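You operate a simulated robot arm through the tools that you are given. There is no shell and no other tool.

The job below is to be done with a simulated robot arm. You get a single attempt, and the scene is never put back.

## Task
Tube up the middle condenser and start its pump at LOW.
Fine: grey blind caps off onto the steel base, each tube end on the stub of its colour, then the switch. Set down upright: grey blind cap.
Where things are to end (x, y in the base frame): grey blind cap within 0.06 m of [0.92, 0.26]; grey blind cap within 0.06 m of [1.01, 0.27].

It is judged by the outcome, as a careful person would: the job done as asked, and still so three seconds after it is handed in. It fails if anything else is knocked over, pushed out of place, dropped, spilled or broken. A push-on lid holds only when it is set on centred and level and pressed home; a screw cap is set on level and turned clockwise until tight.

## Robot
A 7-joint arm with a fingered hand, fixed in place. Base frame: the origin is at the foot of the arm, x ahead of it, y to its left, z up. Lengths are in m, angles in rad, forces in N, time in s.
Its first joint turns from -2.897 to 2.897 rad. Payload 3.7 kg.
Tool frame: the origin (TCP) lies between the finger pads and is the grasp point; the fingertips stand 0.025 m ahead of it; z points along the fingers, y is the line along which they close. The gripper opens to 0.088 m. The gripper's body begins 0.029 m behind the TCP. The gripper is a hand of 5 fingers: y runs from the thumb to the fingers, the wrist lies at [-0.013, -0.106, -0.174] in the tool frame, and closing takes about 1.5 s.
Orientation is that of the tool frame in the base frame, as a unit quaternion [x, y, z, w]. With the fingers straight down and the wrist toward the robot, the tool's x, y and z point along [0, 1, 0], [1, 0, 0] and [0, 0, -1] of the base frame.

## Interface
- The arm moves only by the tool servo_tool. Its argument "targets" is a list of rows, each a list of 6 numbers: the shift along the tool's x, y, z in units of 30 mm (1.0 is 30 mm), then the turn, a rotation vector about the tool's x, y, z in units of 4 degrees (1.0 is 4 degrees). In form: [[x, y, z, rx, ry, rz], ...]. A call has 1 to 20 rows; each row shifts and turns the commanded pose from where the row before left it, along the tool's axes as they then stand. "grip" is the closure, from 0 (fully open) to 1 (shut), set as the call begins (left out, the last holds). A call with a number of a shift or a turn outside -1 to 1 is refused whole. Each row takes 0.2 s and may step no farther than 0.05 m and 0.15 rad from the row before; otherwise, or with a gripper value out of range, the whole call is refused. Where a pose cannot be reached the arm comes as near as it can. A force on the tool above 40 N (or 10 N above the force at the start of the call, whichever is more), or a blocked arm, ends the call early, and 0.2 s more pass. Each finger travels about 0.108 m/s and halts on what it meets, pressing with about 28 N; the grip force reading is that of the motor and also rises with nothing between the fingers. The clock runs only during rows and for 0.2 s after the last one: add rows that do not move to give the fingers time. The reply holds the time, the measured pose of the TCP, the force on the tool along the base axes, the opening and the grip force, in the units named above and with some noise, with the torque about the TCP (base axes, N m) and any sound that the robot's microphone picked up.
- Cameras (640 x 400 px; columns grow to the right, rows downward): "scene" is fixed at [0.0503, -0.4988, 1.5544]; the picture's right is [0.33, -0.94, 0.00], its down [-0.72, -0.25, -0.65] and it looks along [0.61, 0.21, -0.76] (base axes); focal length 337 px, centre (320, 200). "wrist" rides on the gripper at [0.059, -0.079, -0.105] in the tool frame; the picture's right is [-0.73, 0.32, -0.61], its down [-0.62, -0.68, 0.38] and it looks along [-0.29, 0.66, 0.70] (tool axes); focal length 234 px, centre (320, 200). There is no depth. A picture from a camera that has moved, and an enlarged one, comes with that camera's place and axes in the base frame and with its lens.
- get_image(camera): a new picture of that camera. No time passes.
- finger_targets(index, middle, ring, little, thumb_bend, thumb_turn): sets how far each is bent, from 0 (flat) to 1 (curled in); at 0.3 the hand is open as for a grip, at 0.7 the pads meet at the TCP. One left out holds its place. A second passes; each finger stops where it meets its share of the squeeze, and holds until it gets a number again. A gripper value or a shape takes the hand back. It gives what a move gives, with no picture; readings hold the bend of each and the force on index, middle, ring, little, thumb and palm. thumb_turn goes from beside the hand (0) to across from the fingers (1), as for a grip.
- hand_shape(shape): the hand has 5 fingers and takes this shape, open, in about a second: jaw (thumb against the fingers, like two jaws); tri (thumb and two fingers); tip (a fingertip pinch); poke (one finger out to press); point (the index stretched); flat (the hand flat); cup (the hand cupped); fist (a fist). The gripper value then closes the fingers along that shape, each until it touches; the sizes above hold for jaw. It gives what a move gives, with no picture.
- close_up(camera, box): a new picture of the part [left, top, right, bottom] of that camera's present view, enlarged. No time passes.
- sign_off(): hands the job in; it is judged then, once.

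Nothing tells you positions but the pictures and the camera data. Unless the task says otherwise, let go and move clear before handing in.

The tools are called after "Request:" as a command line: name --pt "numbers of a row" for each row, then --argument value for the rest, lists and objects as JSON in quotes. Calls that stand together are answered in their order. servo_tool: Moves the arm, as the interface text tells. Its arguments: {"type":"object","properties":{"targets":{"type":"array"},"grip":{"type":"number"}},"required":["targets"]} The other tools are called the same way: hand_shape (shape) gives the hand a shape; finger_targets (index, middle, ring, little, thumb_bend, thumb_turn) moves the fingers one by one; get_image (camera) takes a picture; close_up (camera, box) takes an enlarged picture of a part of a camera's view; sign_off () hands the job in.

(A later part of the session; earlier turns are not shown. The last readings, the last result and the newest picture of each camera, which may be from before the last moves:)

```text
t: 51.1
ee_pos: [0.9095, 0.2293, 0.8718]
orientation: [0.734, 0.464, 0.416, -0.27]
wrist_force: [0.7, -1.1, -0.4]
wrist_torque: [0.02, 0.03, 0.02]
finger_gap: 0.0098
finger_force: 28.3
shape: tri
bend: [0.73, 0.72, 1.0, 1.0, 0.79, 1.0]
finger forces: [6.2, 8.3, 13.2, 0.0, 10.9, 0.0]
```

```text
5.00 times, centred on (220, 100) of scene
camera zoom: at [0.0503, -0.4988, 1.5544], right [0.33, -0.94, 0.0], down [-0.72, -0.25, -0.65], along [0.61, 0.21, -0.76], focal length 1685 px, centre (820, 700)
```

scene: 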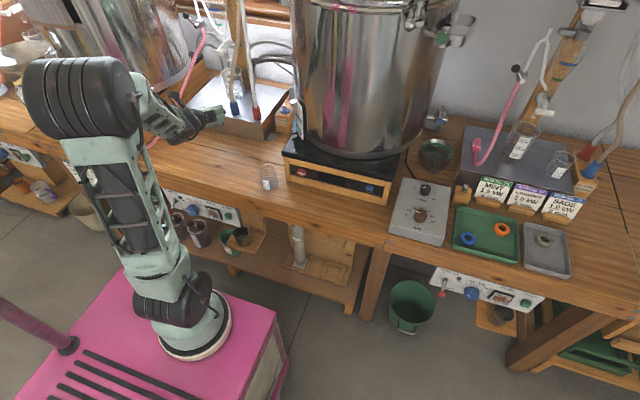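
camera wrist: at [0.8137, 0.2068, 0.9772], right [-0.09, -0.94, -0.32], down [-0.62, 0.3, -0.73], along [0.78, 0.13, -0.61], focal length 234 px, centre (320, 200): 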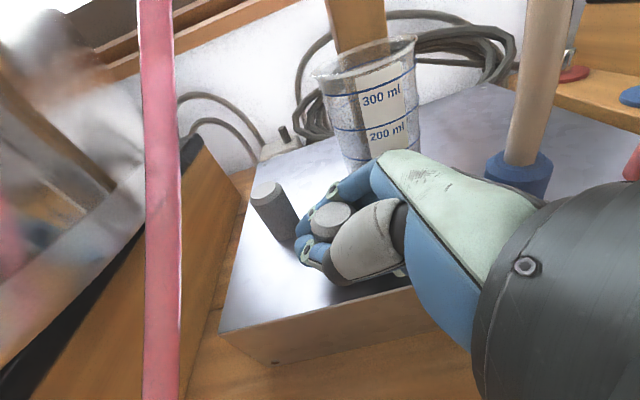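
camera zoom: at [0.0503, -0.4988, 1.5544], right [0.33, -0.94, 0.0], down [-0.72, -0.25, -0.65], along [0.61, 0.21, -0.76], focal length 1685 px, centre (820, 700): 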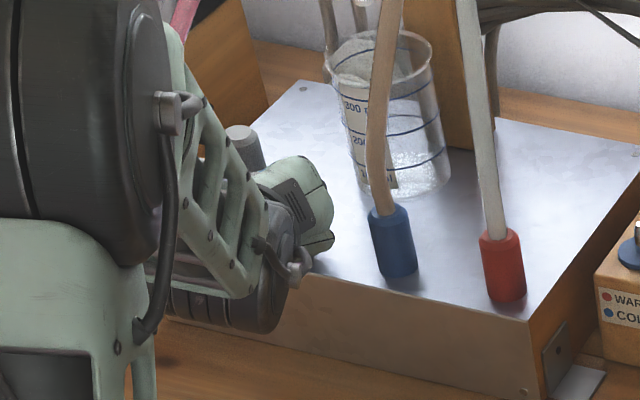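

Cap one stands clear behind the fingers. I'll lower in small steps until contact.

Request:
servo_tool --pt "-0.086 0.001 0.051 0 0 0" --pt "0 0 0 0 0 0"

Request:
servo_tool --pt "-0.072 0.001 0.042 0 0 0" --pt "0 0 0 0 0 0"

```text
t: 51.7
ee_pos: [0.9097, 0.2276, 0.8683]
orientation: [0.734, 0.465, 0.416, -0.27]
wrist_force: [-0.1, 0.8, -1.1]
wrist_torque: [0.0, 0.01, 0.01]
finger_gap: 0.0098
finger_force: 28.4
shape: tri
bend: [0.73, 0.72, 1.0, 1.0, 0.79, 1.0]
finger forces: [6.1, 8.4, 13.3, 0.1, 10.9, 0.0]
```

```text
t: 52.3
ee_pos: [0.9118, 0.2283, 0.8669]
orientation: [0.733, 0.466, 0.416, -0.269]
wrist_force: [-1.6, 1.1, 7.0]
wrist_torque: [-0.09, -0.06, -0.02]
finger_gap: 0.01
finger_force: 28.4
shape: tri
bend: [0.73, 0.72, 1.0, 1.0, 0.79, 1.0]
finger forces: [4.1, 8.2, 12.4, 0.0, 12.1, 0.0]
```

Contact with 7 N at z≈0.867, the same as the first cap. I'll press a touch more so it sits flat, then open gradually.

Request:
servo_tool --pt "-0.03 0 0.017 0 0 0" --pt "0 0 0 0 0 0"

Request:
servo_tool --pt "0.03 -0.001 -0.017 0 0 0" --pt "0 0 0 0 0 0" --grip 0.88

Request:
servo_tool --pt "0 0 0 0 0 0" --pt "0 0 0 0 0 0" --grip 0.75

Request:
close_up --camera "wrist" --box '[240, 150, 430, 310]'

```text
t: 52.9
ee_pos: [0.9097, 0.229, 0.8681]
orientation: [0.734, 0.464, 0.416, -0.269]
wrist_force: [-2.7, 2.1, 10.2]
wrist_torque: [-0.11, -0.04, 0.0]
finger_gap: 0.0101
finger_force: 28.4
shape: tri
bend: [0.73, 0.72, 1.0, 1.0, 0.79, 1.0]
finger forces: [2.9, 8.4, 12.6, 0.0, 12.2, 0.0]
```

```text
t: 53.5
ee_pos: [0.9093, 0.2287, 0.8656]
orientation: [0.735, 0.464, 0.415, -0.269]
wrist_force: [-0.3, 0.3, 0.6]
wrist_torque: [-0.07, 0.02, -0.01]
finger_gap: 0.0105
finger_force: 0.0
shape: tri
bend: [0.72, 0.63, 0.99, 0.99, 0.74, 1.0]
finger forces: [0.0, 0.2, 0.4, 1.3, 0.1, 0.0]
```

```text
t: 54.1
ee_pos: [0.9099, 0.2285, 0.8664]
orientation: [0.734, 0.465, 0.416, -0.269]
wrist_force: [-1.1, -0.6, 1.0]
wrist_torque: [0.0, 0.02, 0.01]
finger_gap: 0.0218
finger_force: 0.0
shape: tri
bend: [0.74, 0.56, 0.99, 0.99, 0.74, 1.0]
finger forces: [0.0, 0.1, 0.1, 0.2, 0.0, 0.0]
```

```text
2.50 times, centred on (335, 230) of wrist
camera zoom: at [0.8144, 0.2059, 0.9726], right [-0.09, -0.94, -0.32], down [-0.62, 0.3, -0.73], along [0.78, 0.13, -0.61], focal length 585 px, centre (282, 125)
```

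zoom: 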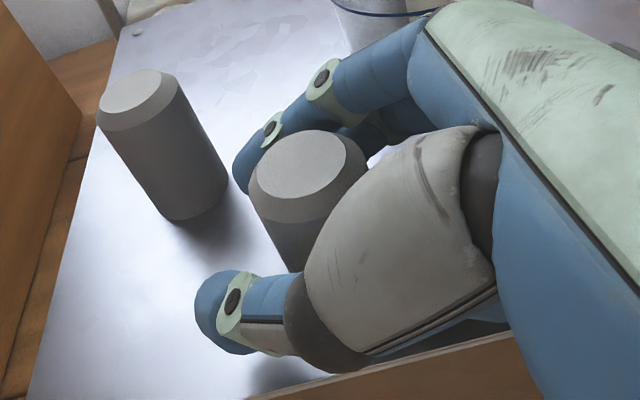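

Cap two stands on its own. I'll open wider and withdraw back along the fingers.

Request:
servo_tool --pt "0 0 0 0 0 0" --pt "0 0 0 0 0 0" --pt "0 0 0 0 0 0" --grip 0.3

Request:
servo_tool --pt "0 0 -0.5 0 0 0" --pt "0 0 -0.6 0 0 0" --pt "0 0 -0.6 0 0 0" --pt "0 0 -0.6 0 0 0" --pt "0 0 0 0 0 0"

Request:
get_image --camera "wrist"

Request:
close_up --camera "scene" --box '[160, 60, 280, 140]'

```text
t: 54.9
ee_pos: [0.9104, 0.2284, 0.8669]
orientation: [0.734, 0.465, 0.416, -0.269]
wrist_force: [-0.3, -0.5, -0.8]
wrist_torque: [0.01, 0.01, 0.0]
finger_gap: 0.0613
finger_force: 0.0
shape: tri
bend: [0.27, 0.37, 0.99, 0.99, 0.58, 0.99]
finger forces: [0.0, 0.0, 0.2, 0.2, 0.0, 0.0]
```

```text
t: 56.1
ee_pos: [0.8837, 0.1737, 0.8998]
orientation: [0.734, 0.465, 0.416, -0.269]
wrist_force: [1.1, 0.1, 1.1]
wrist_torque: [-0.02, 0.0, 0.01]
finger_gap: 0.0614
finger_force: 0.0
shape: tri
bend: [0.27, 0.37, 0.99, 0.99, 0.58, 0.99]
finger forces: [0.0, 0.0, 0.0, 0.0, 0.0, 0.0]
```

```text
taken
camera wrist: at [0.7886, 0.1509, 1.0063], right [-0.09, -0.94, -0.32], down [-0.62, 0.3, -0.73], along [0.78, 0.13, -0.61], focal length 234 px, centre (320, 200)
```

wrist: 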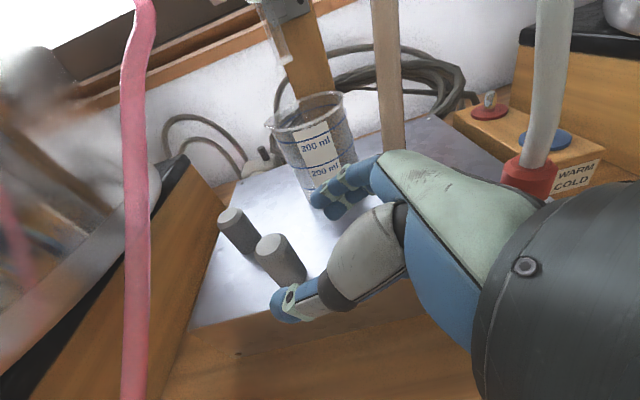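

```text
5.00 times, centred on (220, 100) of scene
camera zoom: at [0.0503, -0.4988, 1.5544], right [0.33, -0.94, 0.0], down [-0.72, -0.25, -0.65], along [0.61, 0.21, -0.76], focal length 1685 px, centre (820, 700)
```

zoom: 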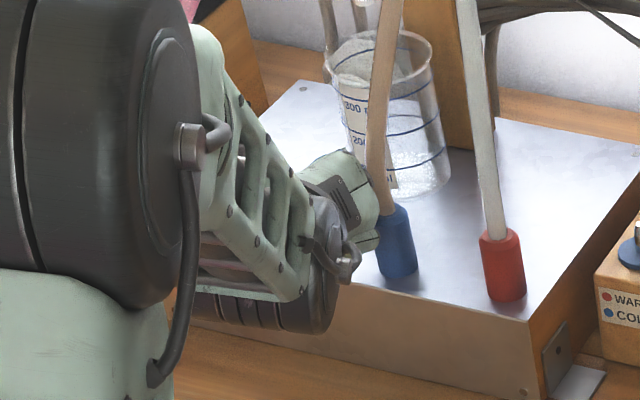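

Both caps stand on the base, at about (0.980, 0.278) and (0.922, 0.226), inside their target circles. Next I'll back out, return the yaw to 38°, and line up with the red tube end at (0.9175, 0.034).

Request:
servo_tool --pt "0.037 -0.758 -0.43 0 0 0" --pt "0.037 -0.758 -0.43 0 0 0" --pt "0.037 -0.758 -0.43 0 0 0" --pt "0.037 -0.758 -0.43 0 0 0" --pt "0 0 0 -0.831 0.011 0.49" --pt "0 0 0 -0.831 0.011 0.49" --pt "0 0 0 -0.831 0.011 0.49" --pt "0 0 0 -0.831 0.011 0.49" --pt "0 0 0 -0.831 0.011 0.49" --pt "0 0 0 -0.831 0.011 0.49" --pt "0 0 0 -0.831 0.011 0.49" --pt "-0.292 0.777 -0.419 0 0 0" --pt "-0.292 0.777 -0.419 0 0 0" --pt "-0.292 0.777 -0.419 0 0 0" --pt "-0.292 0.777 -0.419 0 0 0" --pt "-0.292 0.777 -0.419 0 0 0" --pt "-0.292 0.777 -0.419 0 0 0" --pt "-0.292 0.777 -0.419 0 0 0"

Request:
get_image --camera "wrist"

Request:
close_up --camera "scene" --box '[160, 40, 320, 140]'

```text
t: 59.9
ee_pos: [0.8017, -0.021, 0.923]
orientation: [0.822, 0.281, 0.466, -0.165]
wrist_force: [0.5, -1.0, -0.1]
wrist_torque: [0.02, 0.01, -0.02]
finger_gap: 0.0616
finger_force: 0.0
shape: tri
bend: [0.27, 0.37, 0.99, 0.99, 0.58, 0.99]
finger forces: [0.0, 0.0, 0.0, 0.0, 0.0, 0.1]
```

```text
taken
camera wrist: at [0.7065, 0.0032, 1.0292], right [-0.51, -0.8, -0.32], down [-0.41, 0.55, -0.73], along [0.76, -0.24, -0.61], focal length 234 px, centre (320, 200)
```

wrist: 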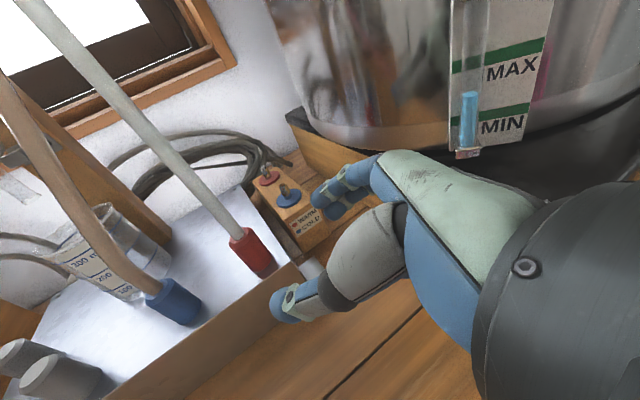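

```text
4.00 times, centred on (240, 90) of scene
camera zoom: at [0.0503, -0.4988, 1.5544], right [0.33, -0.94, 0.0], down [-0.72, -0.25, -0.65], along [0.61, 0.21, -0.76], focal length 1348 px, centre (640, 640)
```

zoom: 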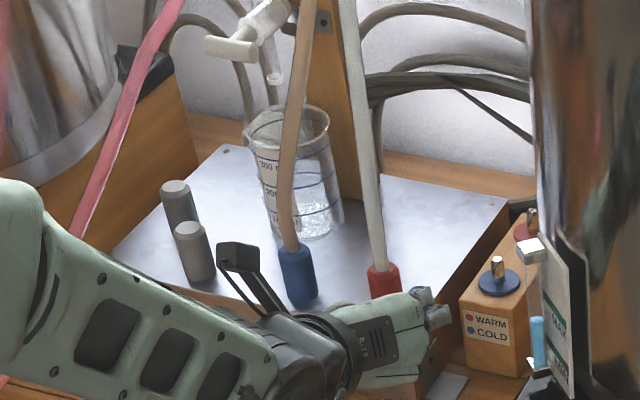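

I can see both bare stubs, both collars and the caps clearly. I'll measure the red collar and the stubs precisely from this view.

Request:
close_up --camera "wrist" --box '[190, 150, 350, 290]'

Request:
close_up --camera "scene" --box '[230, 80, 310, 130]'

```text
2.86 times, centred on (270, 220) of wrist
camera zoom: at [0.7065, 0.0032, 1.0292], right [-0.51, -0.8, -0.32], down [-0.41, 0.55, -0.73], along [0.76, -0.24, -0.61], focal length 669 px, centre (463, 143)
```

zoom: 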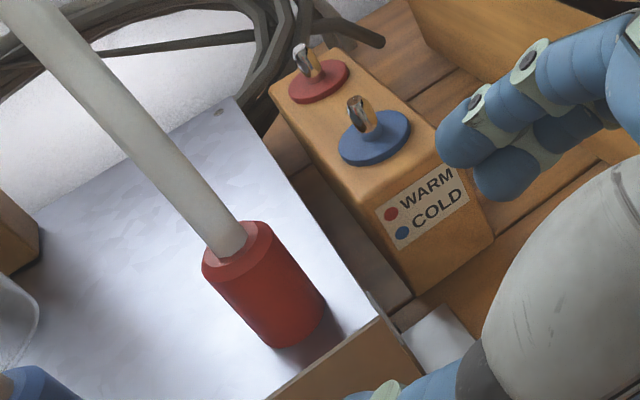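

```text
8.00 times, centred on (270, 105) of scene
camera zoom: at [0.0503, -0.4988, 1.5544], right [0.33, -0.94, 0.0], down [-0.72, -0.25, -0.65], along [0.61, 0.21, -0.76], focal length 2696 px, centre (720, 960)
```

zoom: 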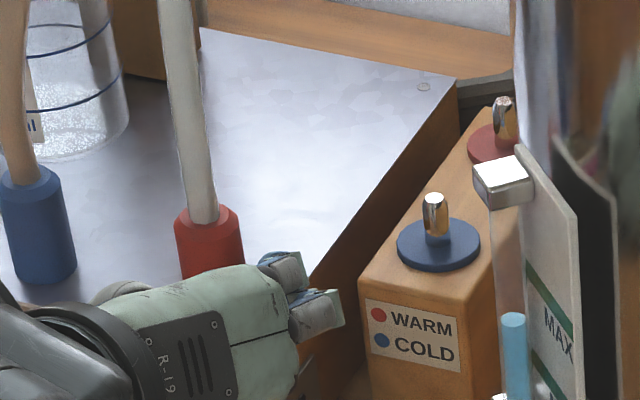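

I'll use the grip-centre offsets I learned from the two caps: TCP at (0.9886,-0.0352) centres on the blue stub and (1.0662,-0.0357) on the red stub. Now I'll move to a start point behind the red collar, in line with the finger direction.

Request:
servo_tool --pt "0.284 0.432 0.675 0 0 0" --pt "0.284 0.432 0.675 0 0 0" --pt "0 0 0 0 0 0" --grip 0.2

Request:
close_up --camera "wrist" --box '[180, 120, 440, 340]'

```text
t: 60.7
ee_pos: [0.8503, -0.0117, 0.9178]
orientation: [0.822, 0.281, 0.467, -0.165]
wrist_force: [-0.4, 0.0, 0.1]
wrist_torque: [0.02, -0.02, -0.01]
finger_gap: 0.0703
finger_force: 0.1
shape: tri
bend: [0.27, 0.34, 0.99, 0.99, 0.49, 0.99]
finger forces: [0.1, 0.0, 0.0, 0.0, 0.0, 0.0]
```

```text
1.82 times, centred on (310, 230) of wrist
camera zoom: at [0.7556, 0.012, 1.0233], right [-0.51, -0.8, -0.32], down [-0.41, 0.55, -0.73], along [0.76, -0.24, -0.61], focal length 426 px, centre (338, 146)
```

zoom: 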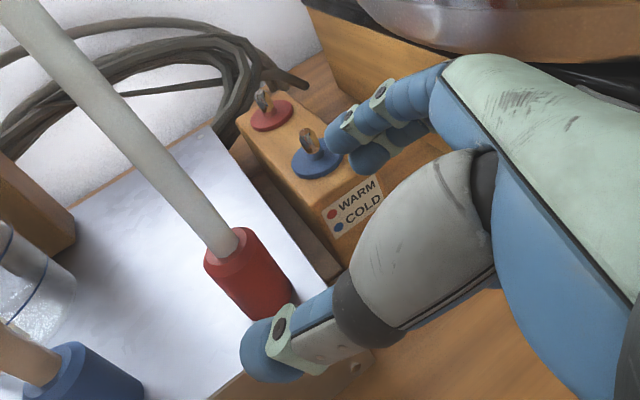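

The collar lies between the thumb and fingers along the approach line. I'll slide in along the fingers in two stages.

Request:
servo_tool --pt "-0.01 0.027 0.8 0 0 0" --pt "-0.01 0.027 0.8 0 0 0" --pt "-0.01 0.027 0.8 0 0 0"

Request:
close_up --camera "wrist" --box '[180, 120, 440, 340]'

Request:
close_up --camera "scene" --box '[200, 50, 320, 130]'

```text
t: 61.5
ee_pos: [0.9018, 0.0235, 0.8798]
orientation: [0.822, 0.28, 0.467, -0.164]
wrist_force: [1.2, 0.6, 0.0]
wrist_torque: [0.0, 0.0, 0.0]
finger_gap: 0.0702
finger_force: 0.1
shape: tri
bend: [0.27, 0.34, 0.99, 0.99, 0.49, 0.99]
finger forces: [0.1, 0.0, 0.0, 0.0, 0.0, 0.1]
```

```text
1.82 times, centred on (310, 230) of wrist
camera zoom: at [0.8062, 0.0478, 0.9854], right [-0.51, -0.8, -0.32], down [-0.41, 0.55, -0.73], along [0.76, -0.24, -0.61], focal length 426 px, centre (338, 146)
```

zoom: 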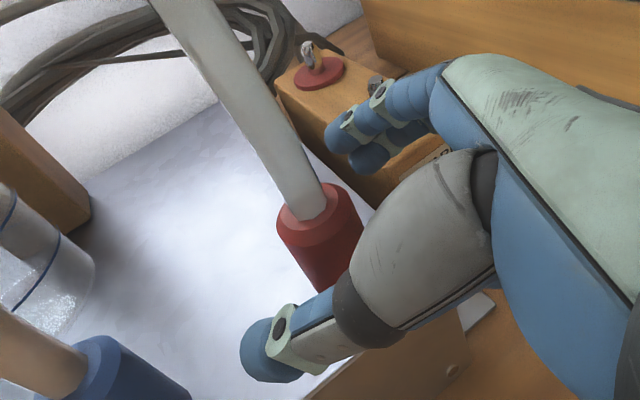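

```text
5.00 times, centred on (260, 90) of scene
camera zoom: at [0.0503, -0.4988, 1.5544], right [0.33, -0.94, 0.0], down [-0.72, -0.25, -0.65], along [0.61, 0.21, -0.76], focal length 1685 px, centre (620, 750)
```

zoom: 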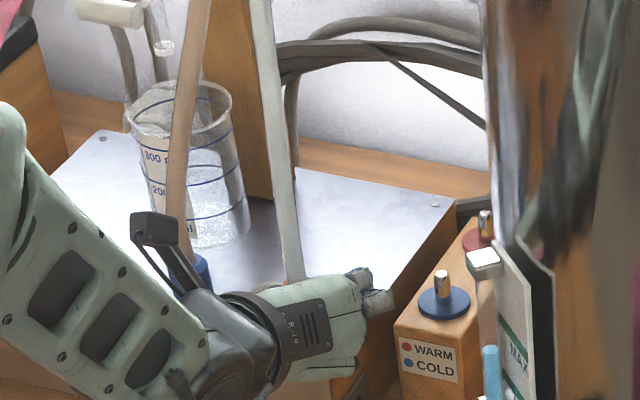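

The collar reads as (0.9157, 0.035), nicely centred. I'll move the final 27 mm in and close around it.

Request:
servo_tool --pt "-0.004 -0.062 0.45 0 0 0" --pt "-0.003 -0.061 0.45 0 0 0" --pt "0 0 0 0 0 0"

Request:
close_up --camera "wrist" --box '[220, 140, 460, 340]'

```text
t: 62.3
ee_pos: [0.9166, 0.0409, 0.8671]
orientation: [0.822, 0.28, 0.467, -0.165]
wrist_force: [-0.1, -1.5, -0.2]
wrist_torque: [0.01, -0.03, 0.02]
finger_gap: 0.0703
finger_force: 0.0
shape: tri
bend: [0.27, 0.34, 0.99, 0.99, 0.49, 0.99]
finger forces: [0.0, 0.0, 0.2, 0.0, 0.0, 0.0]
```

```text
2.00 times, centred on (340, 240) of wrist
camera zoom: at [0.8221, 0.0647, 0.9731], right [-0.51, -0.8, -0.32], down [-0.41, 0.55, -0.73], along [0.76, -0.24, -0.61], focal length 468 px, centre (280, 120)
```

zoom: 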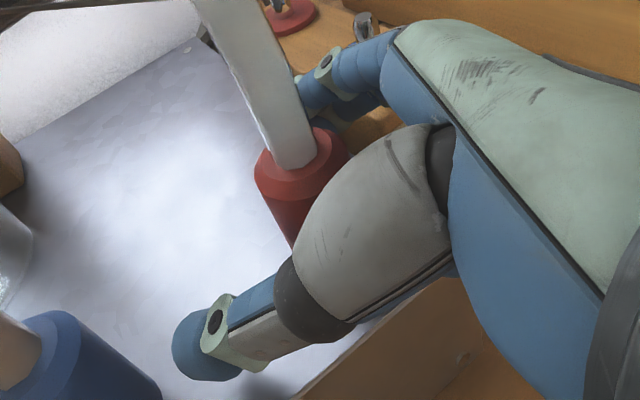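

The collar is between the pads, with the tube rising free above the hand. I'll close the grip.

Request:
servo_tool --pt "0 0 0 0 0 0" --pt "0 0 0 0 0 0" --pt "0 0 0 0 0 0" --pt "0 0 0 0 0 0" --pt "0 0 0 0 0 0" --pt "0 0 0 0 0 0" --pt "0 0 0 0 0 0" --grip 1.0

Request:
close_up --camera "wrist" --box '[220, 140, 460, 340]'

Request:
close_up --camera "scene" --box '[200, 50, 320, 130]'

```text
t: 63.9
ee_pos: [0.9172, 0.0413, 0.8676]
orientation: [0.822, 0.28, 0.467, -0.165]
wrist_force: [0.3, 0.1, 2.2]
wrist_torque: [-0.01, -0.02, 0.01]
finger_gap: 0.0119
finger_force: 27.6
shape: tri
bend: [0.74, 0.71, 1.0, 1.0, 0.8, 1.0]
finger forces: [7.0, 10.4, 14.3, 0.0, 16.5, 0.1]
```

```text
2.00 times, centred on (340, 240) of wrist
camera zoom: at [0.822, 0.0646, 0.9732], right [-0.51, -0.8, -0.32], down [-0.41, 0.55, -0.73], along [0.76, -0.24, -0.61], focal length 468 px, centre (280, 120)
```

zoom: 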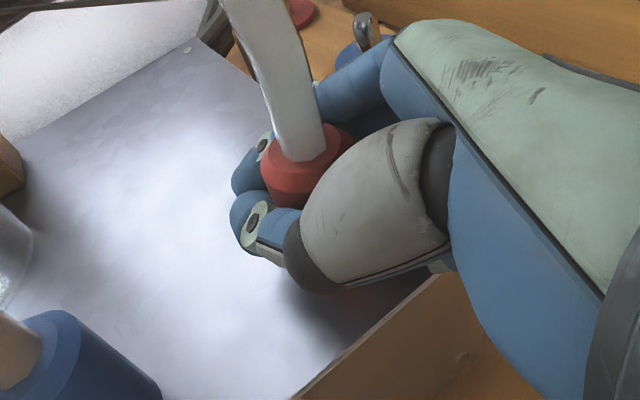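

```text
5.00 times, centred on (260, 90) of scene
camera zoom: at [0.0503, -0.4988, 1.5544], right [0.33, -0.94, 0.0], down [-0.72, -0.25, -0.65], along [0.61, 0.21, -0.76], focal length 1685 px, centre (620, 750)
```

zoom: 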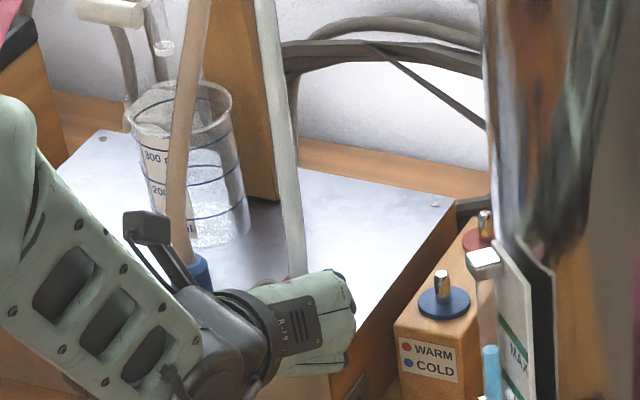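

The red collar is held in the same spot in the hand as the caps were. I'll lift it straight up about 65 mm and check the tube's behaviour.

Request:
servo_tool --pt "0.31 -0.003 -0.183 0 0 0" --pt "0.62 -0.006 -0.366 0 0 0" --pt "0.62 -0.006 -0.366 0 0 0" --pt "0.31 -0.003 -0.183 0 0 0" --pt "0.31 -0.003 -0.183 0 0 0"

Request:
get_image --camera "scene"

Request:
get_image --camera "wrist"

```text
t: 65.1
ee_pos: [0.915, 0.0406, 0.9406]
orientation: [0.822, 0.28, 0.467, -0.165]
wrist_force: [0.0, 0.0, 0.1]
wrist_torque: [-0.02, 0.0, 0.0]
finger_gap: 0.0116
finger_force: 28.1
shape: tri
bend: [0.74, 0.71, 1.0, 1.0, 0.8, 1.0]
finger forces: [7.5, 10.5, 14.7, 0.0, 16.4, 0.0]
```

```text
taken
```

scene: 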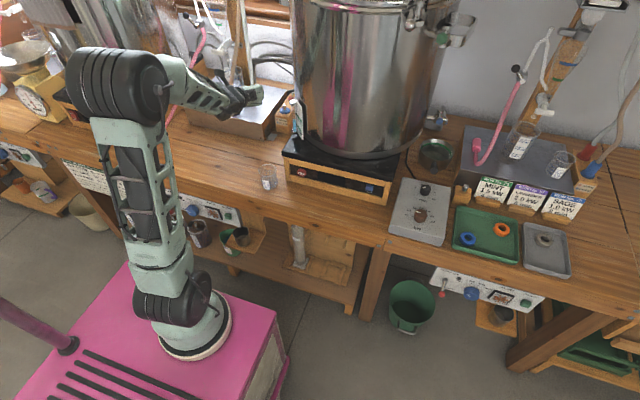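

```text
taken
camera wrist: at [0.821, 0.0652, 1.0472], right [-0.51, -0.8, -0.32], down [-0.41, 0.55, -0.73], along [0.76, -0.24, -0.61], focal length 234 px, centre (320, 200)
```

wrist: 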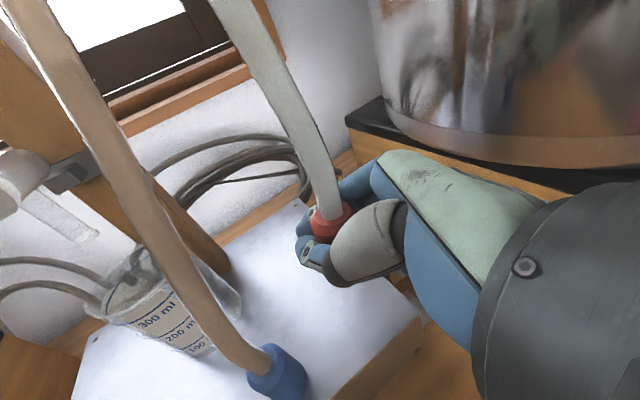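

The lift was clean with no drag from the tube. I'll carry the collar over to above the red stub.

Request:
servo_tool --pt "0.184 0.852 0.357 0 0 0" --pt "0.184 0.852 0.357 0 0 0" --pt "0.184 0.852 0.357 0 0 0" --pt "0.184 0.852 0.357 0 0 0" --pt "0.184 0.852 0.357 0 0 0" --pt "0.184 0.852 0.357 0 0 0" --pt "0 0 0 0 0 0"

Request:
close_up --camera "scene" --box '[200, 30, 340, 130]'

Request:
get_image --camera "wrist"

```text
t: 66.7
ee_pos: [1.0664, -0.0392, 0.937]
orientation: [0.822, 0.281, 0.467, -0.165]
wrist_force: [0.1, -0.3, -1.7]
wrist_torque: [0.02, 0.03, 0.04]
finger_gap: 0.0117
finger_force: 27.8
shape: tri
bend: [0.74, 0.71, 1.0, 1.0, 0.8, 1.0]
finger forces: [7.4, 10.5, 14.4, 0.0, 15.4, 0.1]
```

```text
4.00 times, centred on (270, 80) of scene
camera zoom: at [0.0503, -0.4988, 1.5544], right [0.33, -0.94, 0.0], down [-0.72, -0.25, -0.65], along [0.61, 0.21, -0.76], focal length 1348 px, centre (520, 680)
```

zoom: 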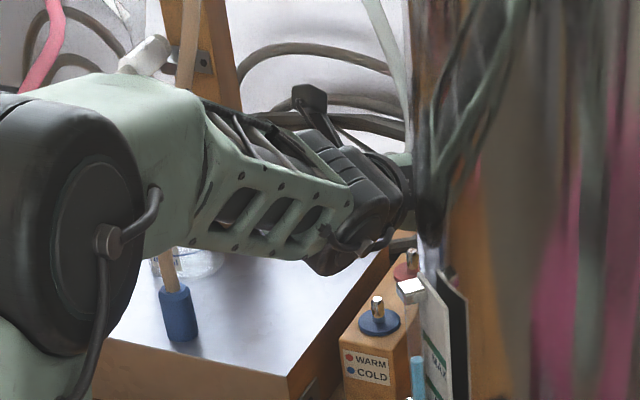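

```text
taken
camera wrist: at [0.9712, -0.0151, 1.043], right [-0.51, -0.8, -0.32], down [-0.41, 0.55, -0.73], along [0.76, -0.24, -0.61], focal length 234 px, centre (320, 200)
```

wrist: 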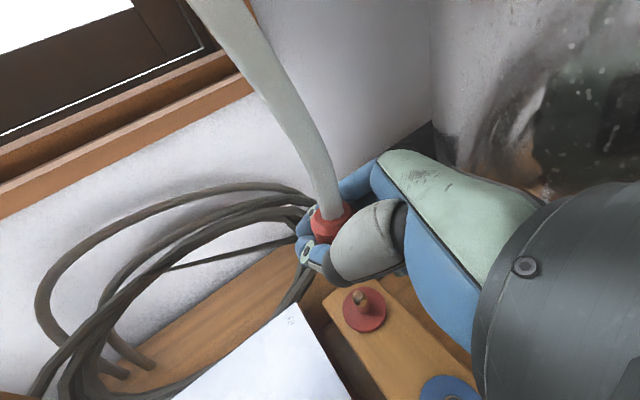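

The collar is above the red stub with the tube trailing freely up and left. I'll sample the pose a few times to average out the reading noise before aligning.

Request:
servo_tool --pt "0 0 0 0 0 0"

Request:
servo_tool --pt "0 0 0 0 0 0"

Request:
servo_tool --pt "0 0 0 0 0 0"

Request:
close_up --camera "wrist" --box '[260, 160, 440, 330]'

```text
t: 67.1
ee_pos: [1.0667, -0.0387, 0.9375]
orientation: [0.822, 0.28, 0.468, -0.164]
wrist_force: [-0.1, 1.3, -0.5]
wrist_torque: [-0.03, 0.02, -0.04]
finger_gap: 0.0114
finger_force: 27.7
shape: tri
bend: [0.74, 0.71, 1.0, 1.0, 0.8, 1.0]
finger forces: [7.4, 10.6, 14.4, 0.0, 15.5, 0.0]
```

```text
t: 67.5
ee_pos: [1.0664, -0.0384, 0.9365]
orientation: [0.822, 0.281, 0.467, -0.165]
wrist_force: [-0.4, 0.1, -0.8]
wrist_torque: [-0.01, -0.01, 0.02]
finger_gap: 0.0116
finger_force: 27.7
shape: tri
bend: [0.74, 0.71, 1.0, 1.0, 0.8, 1.0]
finger forces: [7.5, 10.5, 14.4, 0.0, 15.5, 0.1]
```

```text
t: 67.9
ee_pos: [1.0667, -0.0391, 0.9364]
orientation: [0.822, 0.281, 0.468, -0.164]
wrist_force: [-0.3, -0.1, -0.2]
wrist_torque: [0.02, -0.02, -0.03]
finger_gap: 0.0115
finger_force: 28.3
shape: tri
bend: [0.74, 0.71, 1.0, 1.0, 0.8, 1.0]
finger forces: [7.4, 10.5, 14.5, 0.1, 15.5, 0.1]
```

```text
2.35 times, centred on (350, 245) of wrist
camera zoom: at [0.971, -0.0148, 1.043], right [-0.51, -0.8, -0.32], down [-0.41, 0.55, -0.73], along [0.76, -0.24, -0.61], focal length 551 px, centre (249, 94)
```

zoom: 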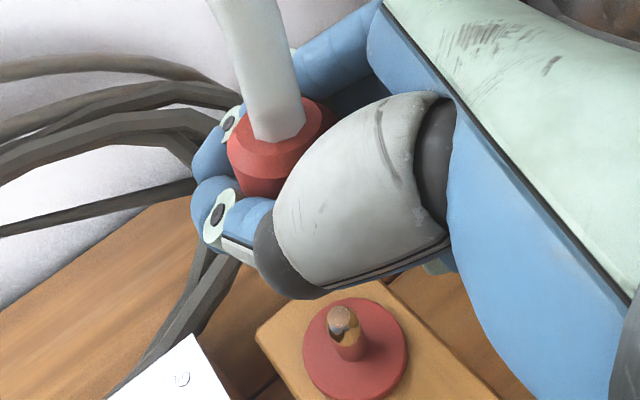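

Average pose is (1.0666,-0.0388), and both the cap reference and the image agree the stub needs TCP y≈-0.0355. I'll correct 3.3 mm left and descend to just above the spigot.

Request:
servo_tool --pt "0.026 -0.099 0.045 0 0 0" --pt "-0.43 0.005 0.254 0 0 0" --pt "-0.345 0.004 0.203 0 0 0" --pt "0 0 0 0 0 0"

Request:
close_up --camera "wrist" --box '[260, 160, 440, 330]'

Request:
close_up --camera "scene" --box '[260, 60, 330, 110]'

```text
t: 68.9
ee_pos: [1.066, -0.0329, 0.9085]
orientation: [0.822, 0.281, 0.467, -0.165]
wrist_force: [0.4, 0.6, -1.2]
wrist_torque: [-0.01, 0.03, 0.0]
finger_gap: 0.0119
finger_force: 28.0
shape: tri
bend: [0.74, 0.71, 1.0, 1.0, 0.8, 1.0]
finger forces: [7.5, 10.4, 14.4, 0.1, 15.5, 0.1]
```

```text
2.35 times, centred on (350, 245) of wrist
camera zoom: at [0.9714, -0.0093, 1.0149], right [-0.51, -0.8, -0.32], down [-0.41, 0.55, -0.73], along [0.76, -0.24, -0.61], focal length 551 px, centre (249, 94)
```

zoom: 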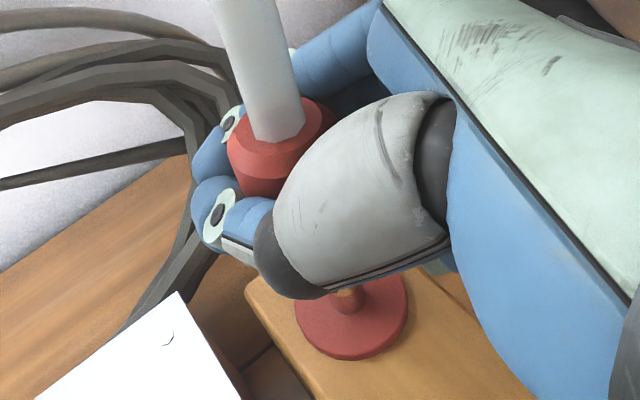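

```text
8.00 times, centred on (295, 85) of scene
camera zoom: at [0.0503, -0.4988, 1.5544], right [0.33, -0.94, 0.0], down [-0.72, -0.25, -0.65], along [0.61, 0.21, -0.76], focal length 2696 px, centre (520, 1120)
```

zoom: 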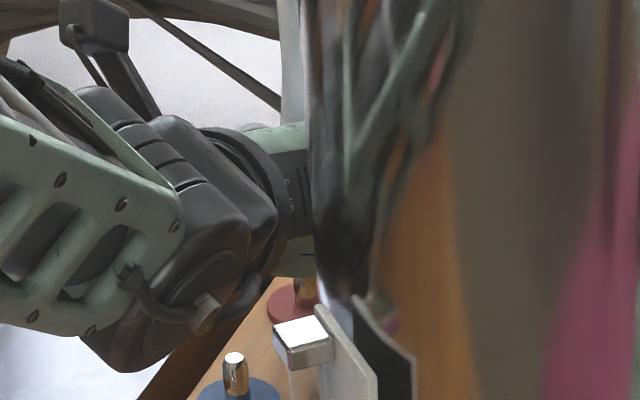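

The reading says y=-0.0329, a bit more than I commanded. I'll sample again before going on.

Request:
servo_tool --pt "0 0 0 0 0 0"

Request:
servo_tool --pt "0 0 0 0 0 0"

Request:
servo_tool --pt "0 0 0 0 0 0"

```text
t: 69.3
ee_pos: [1.0668, -0.0329, 0.9074]
orientation: [0.822, 0.281, 0.467, -0.164]
wrist_force: [1.4, -0.2, -0.8]
wrist_torque: [0.02, -0.01, -0.02]
finger_gap: 0.0113
finger_force: 27.8
shape: tri
bend: [0.74, 0.71, 1.0, 1.0, 0.8, 1.0]
finger forces: [7.4, 10.4, 14.4, 0.1, 15.5, 0.0]
```

```text
t: 69.7
ee_pos: [1.0665, -0.0327, 0.9089]
orientation: [0.822, 0.281, 0.467, -0.165]
wrist_force: [1.1, 0.4, -1.2]
wrist_torque: [0.03, 0.0, -0.03]
finger_gap: 0.0118
finger_force: 28.2
shape: tri
bend: [0.74, 0.71, 1.0, 1.0, 0.8, 1.0]
finger forces: [7.4, 10.5, 14.3, 0.0, 15.5, 0.1]
```

```text
t: 70.1
ee_pos: [1.0671, -0.033, 0.9094]
orientation: [0.822, 0.281, 0.467, -0.164]
wrist_force: [-0.9, 0.5, -1.2]
wrist_torque: [0.02, 0.0, 0.0]
finger_gap: 0.0117
finger_force: 28.2
shape: tri
bend: [0.74, 0.71, 1.0, 1.0, 0.8, 1.0]
finger forces: [7.4, 10.4, 14.3, 0.0, 15.6, 0.0]
```

Consistently -0.033, so the arm over-travelled by about 2.6 mm. I'll nudge back right and re-check.

Request:
servo_tool --pt "-0.032 0.06 -0.056 0 0 0" --pt "0 0 0 0 0 0"

Request:
servo_tool --pt "0 0 0 0 0 0"

Request:
servo_tool --pt "0 0 0 0 0 0"

```text
t: 70.7
ee_pos: [1.0665, -0.037, 0.9082]
orientation: [0.822, 0.28, 0.467, -0.166]
wrist_force: [-0.2, 0.3, -0.4]
wrist_torque: [-0.03, -0.04, -0.01]
finger_gap: 0.012
finger_force: 27.9
shape: tri
bend: [0.74, 0.71, 1.0, 1.0, 0.8, 1.0]
finger forces: [7.4, 10.5, 14.3, 0.0, 15.4, 0.0]
```

```text
t: 71.1
ee_pos: [1.067, -0.0373, 0.9084]
orientation: [0.822, 0.281, 0.467, -0.165]
wrist_force: [-0.9, 0.0, -0.4]
wrist_torque: [0.01, -0.01, 0.02]
finger_gap: 0.0116
finger_force: 28.0
shape: tri
bend: [0.74, 0.71, 1.0, 1.0, 0.8, 1.0]
finger forces: [7.3, 10.5, 14.4, 0.0, 15.5, 0.0]
```

```text
t: 71.5
ee_pos: [1.0657, -0.0367, 0.9093]
orientation: [0.822, 0.281, 0.467, -0.165]
wrist_force: [-0.1, -0.4, -1.0]
wrist_torque: [-0.02, -0.02, 0.03]
finger_gap: 0.0116
finger_force: 28.2
shape: tri
bend: [0.74, 0.71, 1.0, 1.0, 0.8, 1.0]
finger forces: [7.5, 10.7, 14.4, 0.0, 15.5, 0.0]
```

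The arm has about 1.5–2 mm of play when reversing direction. A tiny nudge left should land near -0.0355.

Request:
servo_tool --pt "0.004 -0.008 0.006 0 0 0" --pt "0 0 0 0 0 0"

Request:
servo_tool --pt "0 0 0 0 0 0"

Request:
servo_tool --pt "0 0 0 0 0 0"

```text
t: 72.1
ee_pos: [1.0675, -0.0364, 0.9092]
orientation: [0.822, 0.281, 0.467, -0.165]
wrist_force: [0.1, -0.3, -1.3]
wrist_torque: [-0.02, 0.03, 0.03]
finger_gap: 0.0117
finger_force: 27.6
shape: tri
bend: [0.74, 0.71, 1.0, 1.0, 0.8, 1.0]
finger forces: [7.4, 10.4, 14.4, 0.0, 15.6, 0.1]
```

```text
t: 72.5
ee_pos: [1.0668, -0.0367, 0.9082]
orientation: [0.822, 0.28, 0.468, -0.164]
wrist_force: [0.1, -1.1, -1.4]
wrist_torque: [0.01, 0.03, -0.01]
finger_gap: 0.0117
finger_force: 28.1
shape: tri
bend: [0.74, 0.71, 1.0, 1.0, 0.8, 1.0]
finger forces: [7.3, 10.5, 14.4, 0.1, 15.6, 0.0]
```

```text
t: 72.9
ee_pos: [1.0675, -0.036, 0.9082]
orientation: [0.822, 0.281, 0.467, -0.165]
wrist_force: [-0.3, 0.9, 0.0]
wrist_torque: [0.01, 0.0, 0.02]
finger_gap: 0.0117
finger_force: 27.9
shape: tri
bend: [0.74, 0.71, 1.0, 1.0, 0.8, 1.0]
finger forces: [7.4, 10.5, 14.3, 0.0, 15.6, 0.0]
```

Now at (1.067,-0.036), within about 1 mm of the ideal. I'll lower in small steps, watching forces as the collar meets the spigot.

Request:
servo_tool --pt "-0.115 0.001 0.068 0 0 0" --pt "-0.058 0.001 0.034 0 0 0" --pt "0 0 0 0 0 0"

Request:
servo_tool --pt "-0.115 0.001 0.068 0 0 0" --pt "0 0 0 0 0 0"

```text
t: 73.7
ee_pos: [1.067, -0.0357, 0.9026]
orientation: [0.822, 0.281, 0.467, -0.164]
wrist_force: [0.0, 0.3, -0.9]
wrist_torque: [0.01, 0.0, -0.03]
finger_gap: 0.0117
finger_force: 28.3
shape: tri
bend: [0.74, 0.71, 1.0, 1.0, 0.8, 1.0]
finger forces: [7.5, 10.5, 14.3, 0.0, 15.5, 0.1]
```

```text
t: 74.3
ee_pos: [1.0683, -0.0368, 0.8988]
orientation: [0.822, 0.28, 0.467, -0.164]
wrist_force: [-0.1, 0.1, -0.8]
wrist_torque: [0.0, 0.02, -0.04]
finger_gap: 0.0121
finger_force: 28.0
shape: tri
bend: [0.74, 0.71, 1.0, 1.0, 0.8, 1.0]
finger forces: [7.3, 10.5, 14.5, 0.0, 15.4, 0.1]
```

No contact yet at z=0.899, so I'll continue down in 4 mm steps.

Request:
servo_tool --pt "-0.115 0.001 0.068 0 0 0" --pt "0 0 0 0 0 0"

Request:
servo_tool --pt "-0.115 0.001 0.068 0 0 0" --pt "0 0 0 0 0 0"

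Request:
close_up --camera "wrist" --box '[260, 160, 440, 330]'

```text
t: 74.9
ee_pos: [1.0666, -0.0367, 0.8936]
orientation: [0.822, 0.281, 0.468, -0.165]
wrist_force: [0.0, 0.9, 0.2]
wrist_torque: [-0.01, 0.02, 0.0]
finger_gap: 0.0115
finger_force: 28.0
shape: tri
bend: [0.74, 0.71, 1.0, 1.0, 0.8, 1.0]
finger forces: [7.5, 10.4, 14.5, 0.0, 15.4, 0.0]
```

```text
t: 75.5
ee_pos: [1.0675, -0.0359, 0.8896]
orientation: [0.822, 0.281, 0.468, -0.165]
wrist_force: [0.1, -0.8, -0.6]
wrist_torque: [0.02, -0.02, -0.01]
finger_gap: 0.0118
finger_force: 27.5
shape: tri
bend: [0.74, 0.71, 1.0, 1.0, 0.8, 1.0]
finger forces: [7.4, 10.5, 14.6, 0.1, 15.4, 0.0]
```

```text
2.35 times, centred on (350, 245) of wrist
camera zoom: at [0.9715, -0.0118, 0.9957], right [-0.51, -0.8, -0.32], down [-0.41, 0.55, -0.73], along [0.76, -0.24, -0.61], focal length 551 px, centre (249, 94)
```

zoom: 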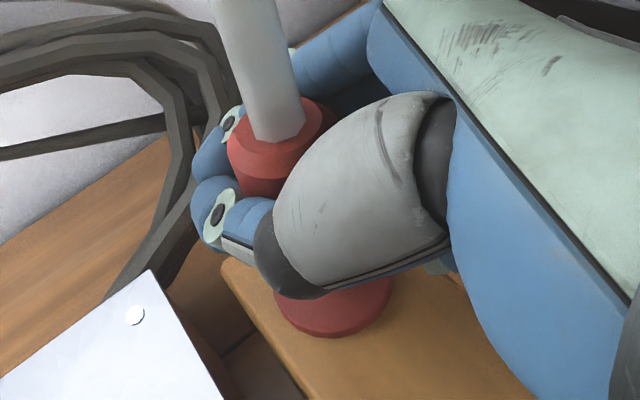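

The collar has passed the spigot tip height with no contact force, so it looks to be sliding on. I'll continue down.

Request:
servo_tool --pt "-0.115 0.001 0.068 0 0 0" --pt "0 0 0 0 0 0"

Request:
servo_tool --pt "-0.115 0.001 0.068 0 0 0" --pt "0 0 0 0 0 0"

Request:
servo_tool --pt "-0.115 0.001 0.068 0 0 0" --pt "0 0 0 0 0 0"

```text
t: 76.1
ee_pos: [1.0673, -0.0366, 0.8863]
orientation: [0.822, 0.28, 0.467, -0.165]
wrist_force: [0.1, -0.1, -0.9]
wrist_torque: [0.01, -0.03, -0.02]
finger_gap: 0.0118
finger_force: 28.5
shape: tri
bend: [0.74, 0.71, 1.0, 1.0, 0.8, 1.0]
finger forces: [7.4, 10.5, 14.6, 0.0, 15.4, 0.0]
```

```text
t: 76.7
ee_pos: [1.0672, -0.0374, 0.8813]
orientation: [0.822, 0.281, 0.467, -0.164]
wrist_force: [0.7, -0.2, -0.5]
wrist_torque: [-0.04, -0.01, 0.03]
finger_gap: 0.0116
finger_force: 28.2
shape: tri
bend: [0.74, 0.71, 1.0, 1.0, 0.8, 1.0]
finger forces: [7.4, 10.5, 14.4, 0.0, 15.4, 0.0]
```

```text
t: 77.3
ee_pos: [1.0687, -0.0378, 0.8775]
orientation: [0.822, 0.281, 0.467, -0.165]
wrist_force: [-0.1, -0.1, -1.3]
wrist_torque: [0.02, 0.01, 0.02]
finger_gap: 0.0116
finger_force: 28.0
shape: tri
bend: [0.74, 0.71, 1.0, 1.0, 0.8, 1.0]
finger forces: [7.4, 10.5, 14.5, 0.0, 15.4, 0.0]
```

Still free at z=0.8775, where the collar bottom should be nearly at the disc. I'll continue in 3 mm steps until it seats.

Request:
servo_tool --pt "-0.086 0.001 0.051 0 0 0" --pt "0 0 0 0 0 0"

Request:
servo_tool --pt "-0.086 0.001 0.051 0 0 0" --pt "0 0 0 0 0 0"

Request:
close_up --camera "wrist" --box '[260, 160, 440, 330]'

```text
t: 77.9
ee_pos: [1.0671, -0.0357, 0.8745]
orientation: [0.822, 0.28, 0.467, -0.166]
wrist_force: [-0.6, -0.1, 0.1]
wrist_torque: [0.0, 0.01, -0.03]
finger_gap: 0.0115
finger_force: 28.2
shape: tri
bend: [0.74, 0.71, 1.0, 1.0, 0.8, 1.0]
finger forces: [7.4, 10.5, 14.5, 0.0, 15.5, 0.0]
```

```text
t: 78.5
ee_pos: [1.066, -0.0364, 0.872]
orientation: [0.822, 0.281, 0.467, -0.165]
wrist_force: [0.7, 1.5, -0.8]
wrist_torque: [0.02, -0.03, 0.01]
finger_gap: 0.0117
finger_force: 27.8
shape: tri
bend: [0.74, 0.71, 1.0, 1.0, 0.8, 1.0]
finger forces: [7.4, 10.5, 14.5, 0.0, 15.3, 0.0]
```

```text
2.35 times, centred on (350, 245) of wrist
camera zoom: at [0.9725, -0.0123, 0.9786], right [-0.51, -0.8, -0.32], down [-0.41, 0.55, -0.73], along [0.76, -0.24, -0.61], focal length 551 px, centre (249, 94)
```

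zoom: 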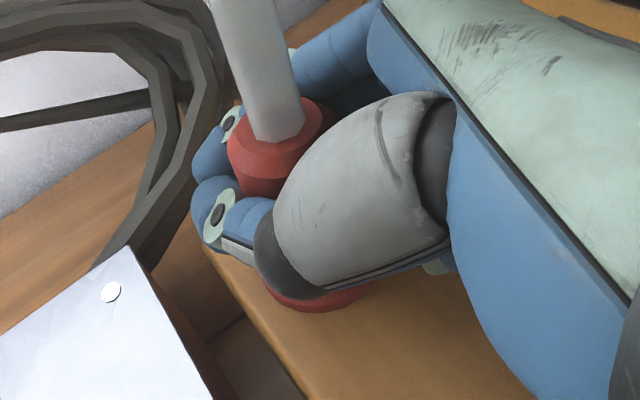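

The collar is close to the red disc but still shows no resistance. I'll go on in 2 mm steps.

Request:
servo_tool --pt "-0.058 0.001 0.034 0 0 0" --pt "0 0 0 0 0 0"

Request:
servo_tool --pt "-0.058 0.001 0.034 0 0 0" --pt "0 0 0 0 0 0"

Request:
servo_tool --pt "-0.058 0.001 0.034 0 0 0" --pt "0 0 0 0 0 0"

```text
t: 79.1
ee_pos: [1.0672, -0.0354, 0.8708]
orientation: [0.821, 0.281, 0.468, -0.165]
wrist_force: [-0.9, 0.5, 6.7]
wrist_torque: [-0.14, 0.01, 0.02]
finger_gap: 0.0119
finger_force: 28.0
shape: tri
bend: [0.74, 0.71, 1.0, 1.0, 0.81, 1.0]
finger forces: [6.2, 10.4, 14.6, 0.0, 15.4, 0.0]
```

```text
t: 79.7
ee_pos: [1.0682, -0.0356, 0.8692]
orientation: [0.822, 0.281, 0.468, -0.164]
wrist_force: [-0.3, 3.2, 14.3]
wrist_torque: [-0.16, -0.03, 0.01]
finger_gap: 0.0117
finger_force: 28.1
shape: tri
bend: [0.74, 0.72, 1.0, 1.0, 0.81, 1.0]
finger forces: [6.4, 11.1, 13.1, 0.1, 15.9, 0.1]
```

```text
t: 80.3
ee_pos: [1.0665, -0.0374, 0.8661]
orientation: [0.822, 0.281, 0.467, -0.164]
wrist_force: [0.3, 4.7, 20.5]
wrist_torque: [-0.21, -0.04, -0.01]
finger_gap: 0.0115
finger_force: 28.5
shape: tri
bend: [0.74, 0.72, 1.0, 1.0, 0.81, 1.0]
finger forces: [5.4, 11.8, 14.0, 0.0, 16.3, 0.0]
```

Resistance has started, at about 20 N, and the hand is still moving down. I'll check whether the collar is sliding onto the spigot or slipping in the grip.

Request:
close_up --camera "wrist" --box '[260, 160, 440, 330]'

Request:
close_up --camera "scene" --box '[260, 60, 330, 110]'

```text
2.35 times, centred on (350, 245) of wrist
camera zoom: at [0.9716, -0.0126, 0.9729], right [-0.51, -0.8, -0.32], down [-0.41, 0.55, -0.73], along [0.76, -0.24, -0.61], focal length 551 px, centre (249, 94)
```

zoom: 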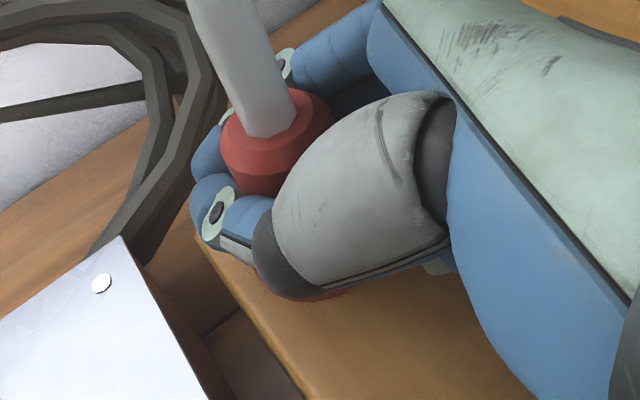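

```text
8.00 times, centred on (295, 85) of scene
camera zoom: at [0.0503, -0.4988, 1.5544], right [0.33, -0.94, 0.0], down [-0.72, -0.25, -0.65], along [0.61, 0.21, -0.76], focal length 2696 px, centre (520, 1120)
```

zoom: 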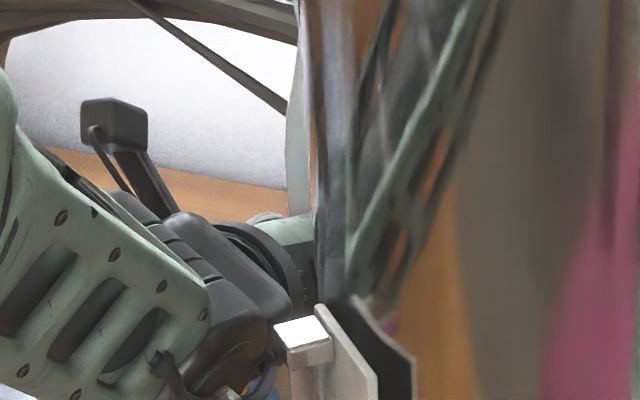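

The collar stopped moving down at about the disc level while the hand slid slightly, so it's at or near its seat. I'll press a little harder to make sure it's home.

Request:
servo_tool --pt "-0.058 0.001 0.034 0 0 0" --pt "0 0 0 0 0 0"

Request:
servo_tool --pt "-0.058 0.001 0.034 0 0 0" --pt "0 0 0 0 0 0"

Request:
close_up --camera "wrist" --box '[260, 160, 440, 330]'

```text
t: 80.9
ee_pos: [1.0659, -0.0361, 0.8653]
orientation: [0.821, 0.281, 0.468, -0.165]
wrist_force: [5.4, 5.8, 26.8]
wrist_torque: [-0.21, -0.14, 0.06]
finger_gap: 0.012
finger_force: 28.1
shape: tri
bend: [0.74, 0.72, 1.0, 1.0, 0.82, 1.0]
finger forces: [6.6, 13.8, 11.7, 0.0, 14.7, 0.0]
```

```text
t: 81.5
ee_pos: [1.0661, -0.0359, 0.8634]
orientation: [0.822, 0.281, 0.468, -0.164]
wrist_force: [4.9, 5.2, 30.7]
wrist_torque: [-0.26, -0.15, 0.02]
finger_gap: 0.0117
finger_force: 27.8
shape: tri
bend: [0.74, 0.72, 1.0, 1.0, 0.82, 1.0]
finger forces: [7.8, 13.3, 12.4, 0.6, 14.2, 0.1]
```

```text
2.35 times, centred on (350, 245) of wrist
camera zoom: at [0.9709, -0.0122, 0.9693], right [-0.51, -0.8, -0.32], down [-0.41, 0.55, -0.73], along [0.76, -0.24, -0.61], focal length 551 px, centre (249, 94)
```

zoom: 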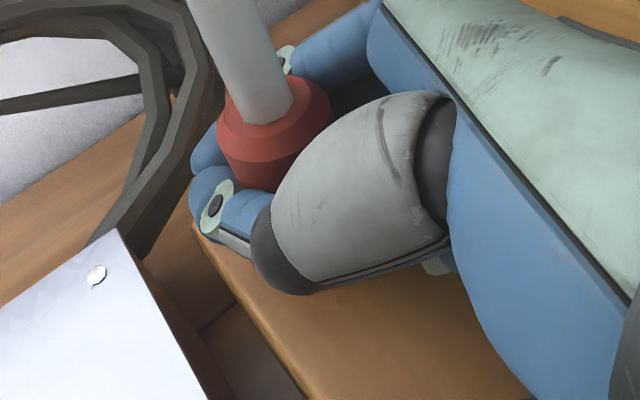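

The collar's position matches a seated collar centred on the red stub, after about 31 N of pressing. I'll relieve the pressing force and then open the grip.

Request:
servo_tool --pt "0.086 -0.001 -0.051 0 0 0" --pt "0.086 -0.001 -0.051 0 0 0" --pt "0 0 0 0 0 0"

```text
t: 82.3
ee_pos: [1.0669, -0.0361, 0.8655]
orientation: [0.823, 0.28, 0.466, -0.166]
wrist_force: [8.8, 11.7, -0.6]
wrist_torque: [0.02, -0.05, 0.03]
finger_gap: 0.0116
finger_force: 28.1
shape: tri
bend: [0.74, 0.72, 1.0, 1.0, 0.82, 1.0]
finger forces: [5.9, 12.8, 7.6, 0.0, 14.2, 0.0]
```

The vertical load is zero, and the side forces show the collar is held by the stub. I'll ease the side load and open the hand gradually.

Request:
servo_tool --pt "0.058 -0.038 0.099 0 0 0" --pt "0 0 0 0 0 0"

Request:
servo_tool --pt "0 0 0 0 0 0" --pt "0 0 0 0 0 0" --grip 0.85

Request:
servo_tool --pt "0 0 0 0 0 0" --pt "0 0 0 0 0 0" --grip 0.65

Request:
close_up --camera "wrist" --box '[220, 130, 460, 330]'

```text
t: 82.9
ee_pos: [1.0694, -0.0357, 0.8659]
orientation: [0.823, 0.28, 0.467, -0.164]
wrist_force: [-0.1, -0.6, -1.2]
wrist_torque: [0.0, 0.0, 0.0]
finger_gap: 0.0114
finger_force: 28.2
shape: tri
bend: [0.74, 0.72, 1.0, 1.0, 0.82, 1.0]
finger forces: [5.4, 10.0, 13.1, 0.0, 9.9, 0.0]
```

```text
t: 83.5
ee_pos: [1.0694, -0.0336, 0.8662]
orientation: [0.822, 0.281, 0.467, -0.165]
wrist_force: [-0.7, -0.1, 0.6]
wrist_torque: [0.0, 0.03, -0.02]
finger_gap: 0.0132
finger_force: 0.0
shape: tri
bend: [0.73, 0.61, 0.99, 0.99, 0.74, 1.0]
finger forces: [0.1, 0.1, 0.3, 0.0, 0.0, 0.1]
```

```text
t: 84.1
ee_pos: [1.0688, -0.0344, 0.8674]
orientation: [0.822, 0.28, 0.468, -0.165]
wrist_force: [-0.3, -0.3, 0.7]
wrist_torque: [0.0, 0.03, 0.0]
finger_gap: 0.0303
finger_force: 0.0
shape: tri
bend: [0.74, 0.51, 0.99, 0.99, 0.73, 1.0]
finger forces: [0.0, 0.0, 0.2, 0.0, 0.0, 0.0]
```

```text
2.00 times, centred on (340, 230) of wrist
camera zoom: at [0.9737, -0.0102, 0.9734], right [-0.51, -0.8, -0.32], down [-0.41, 0.55, -0.73], along [0.76, -0.24, -0.61], focal length 468 px, centre (280, 140)
```

zoom: 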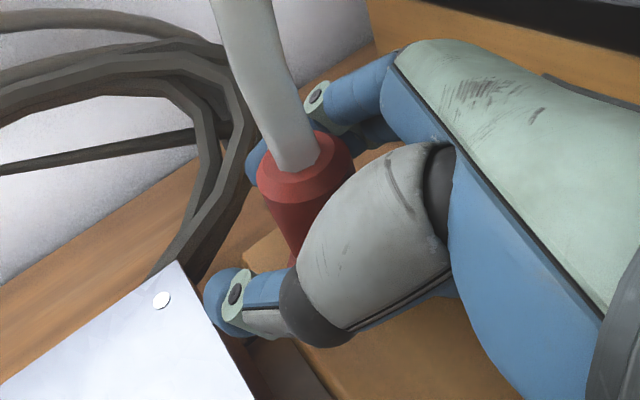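

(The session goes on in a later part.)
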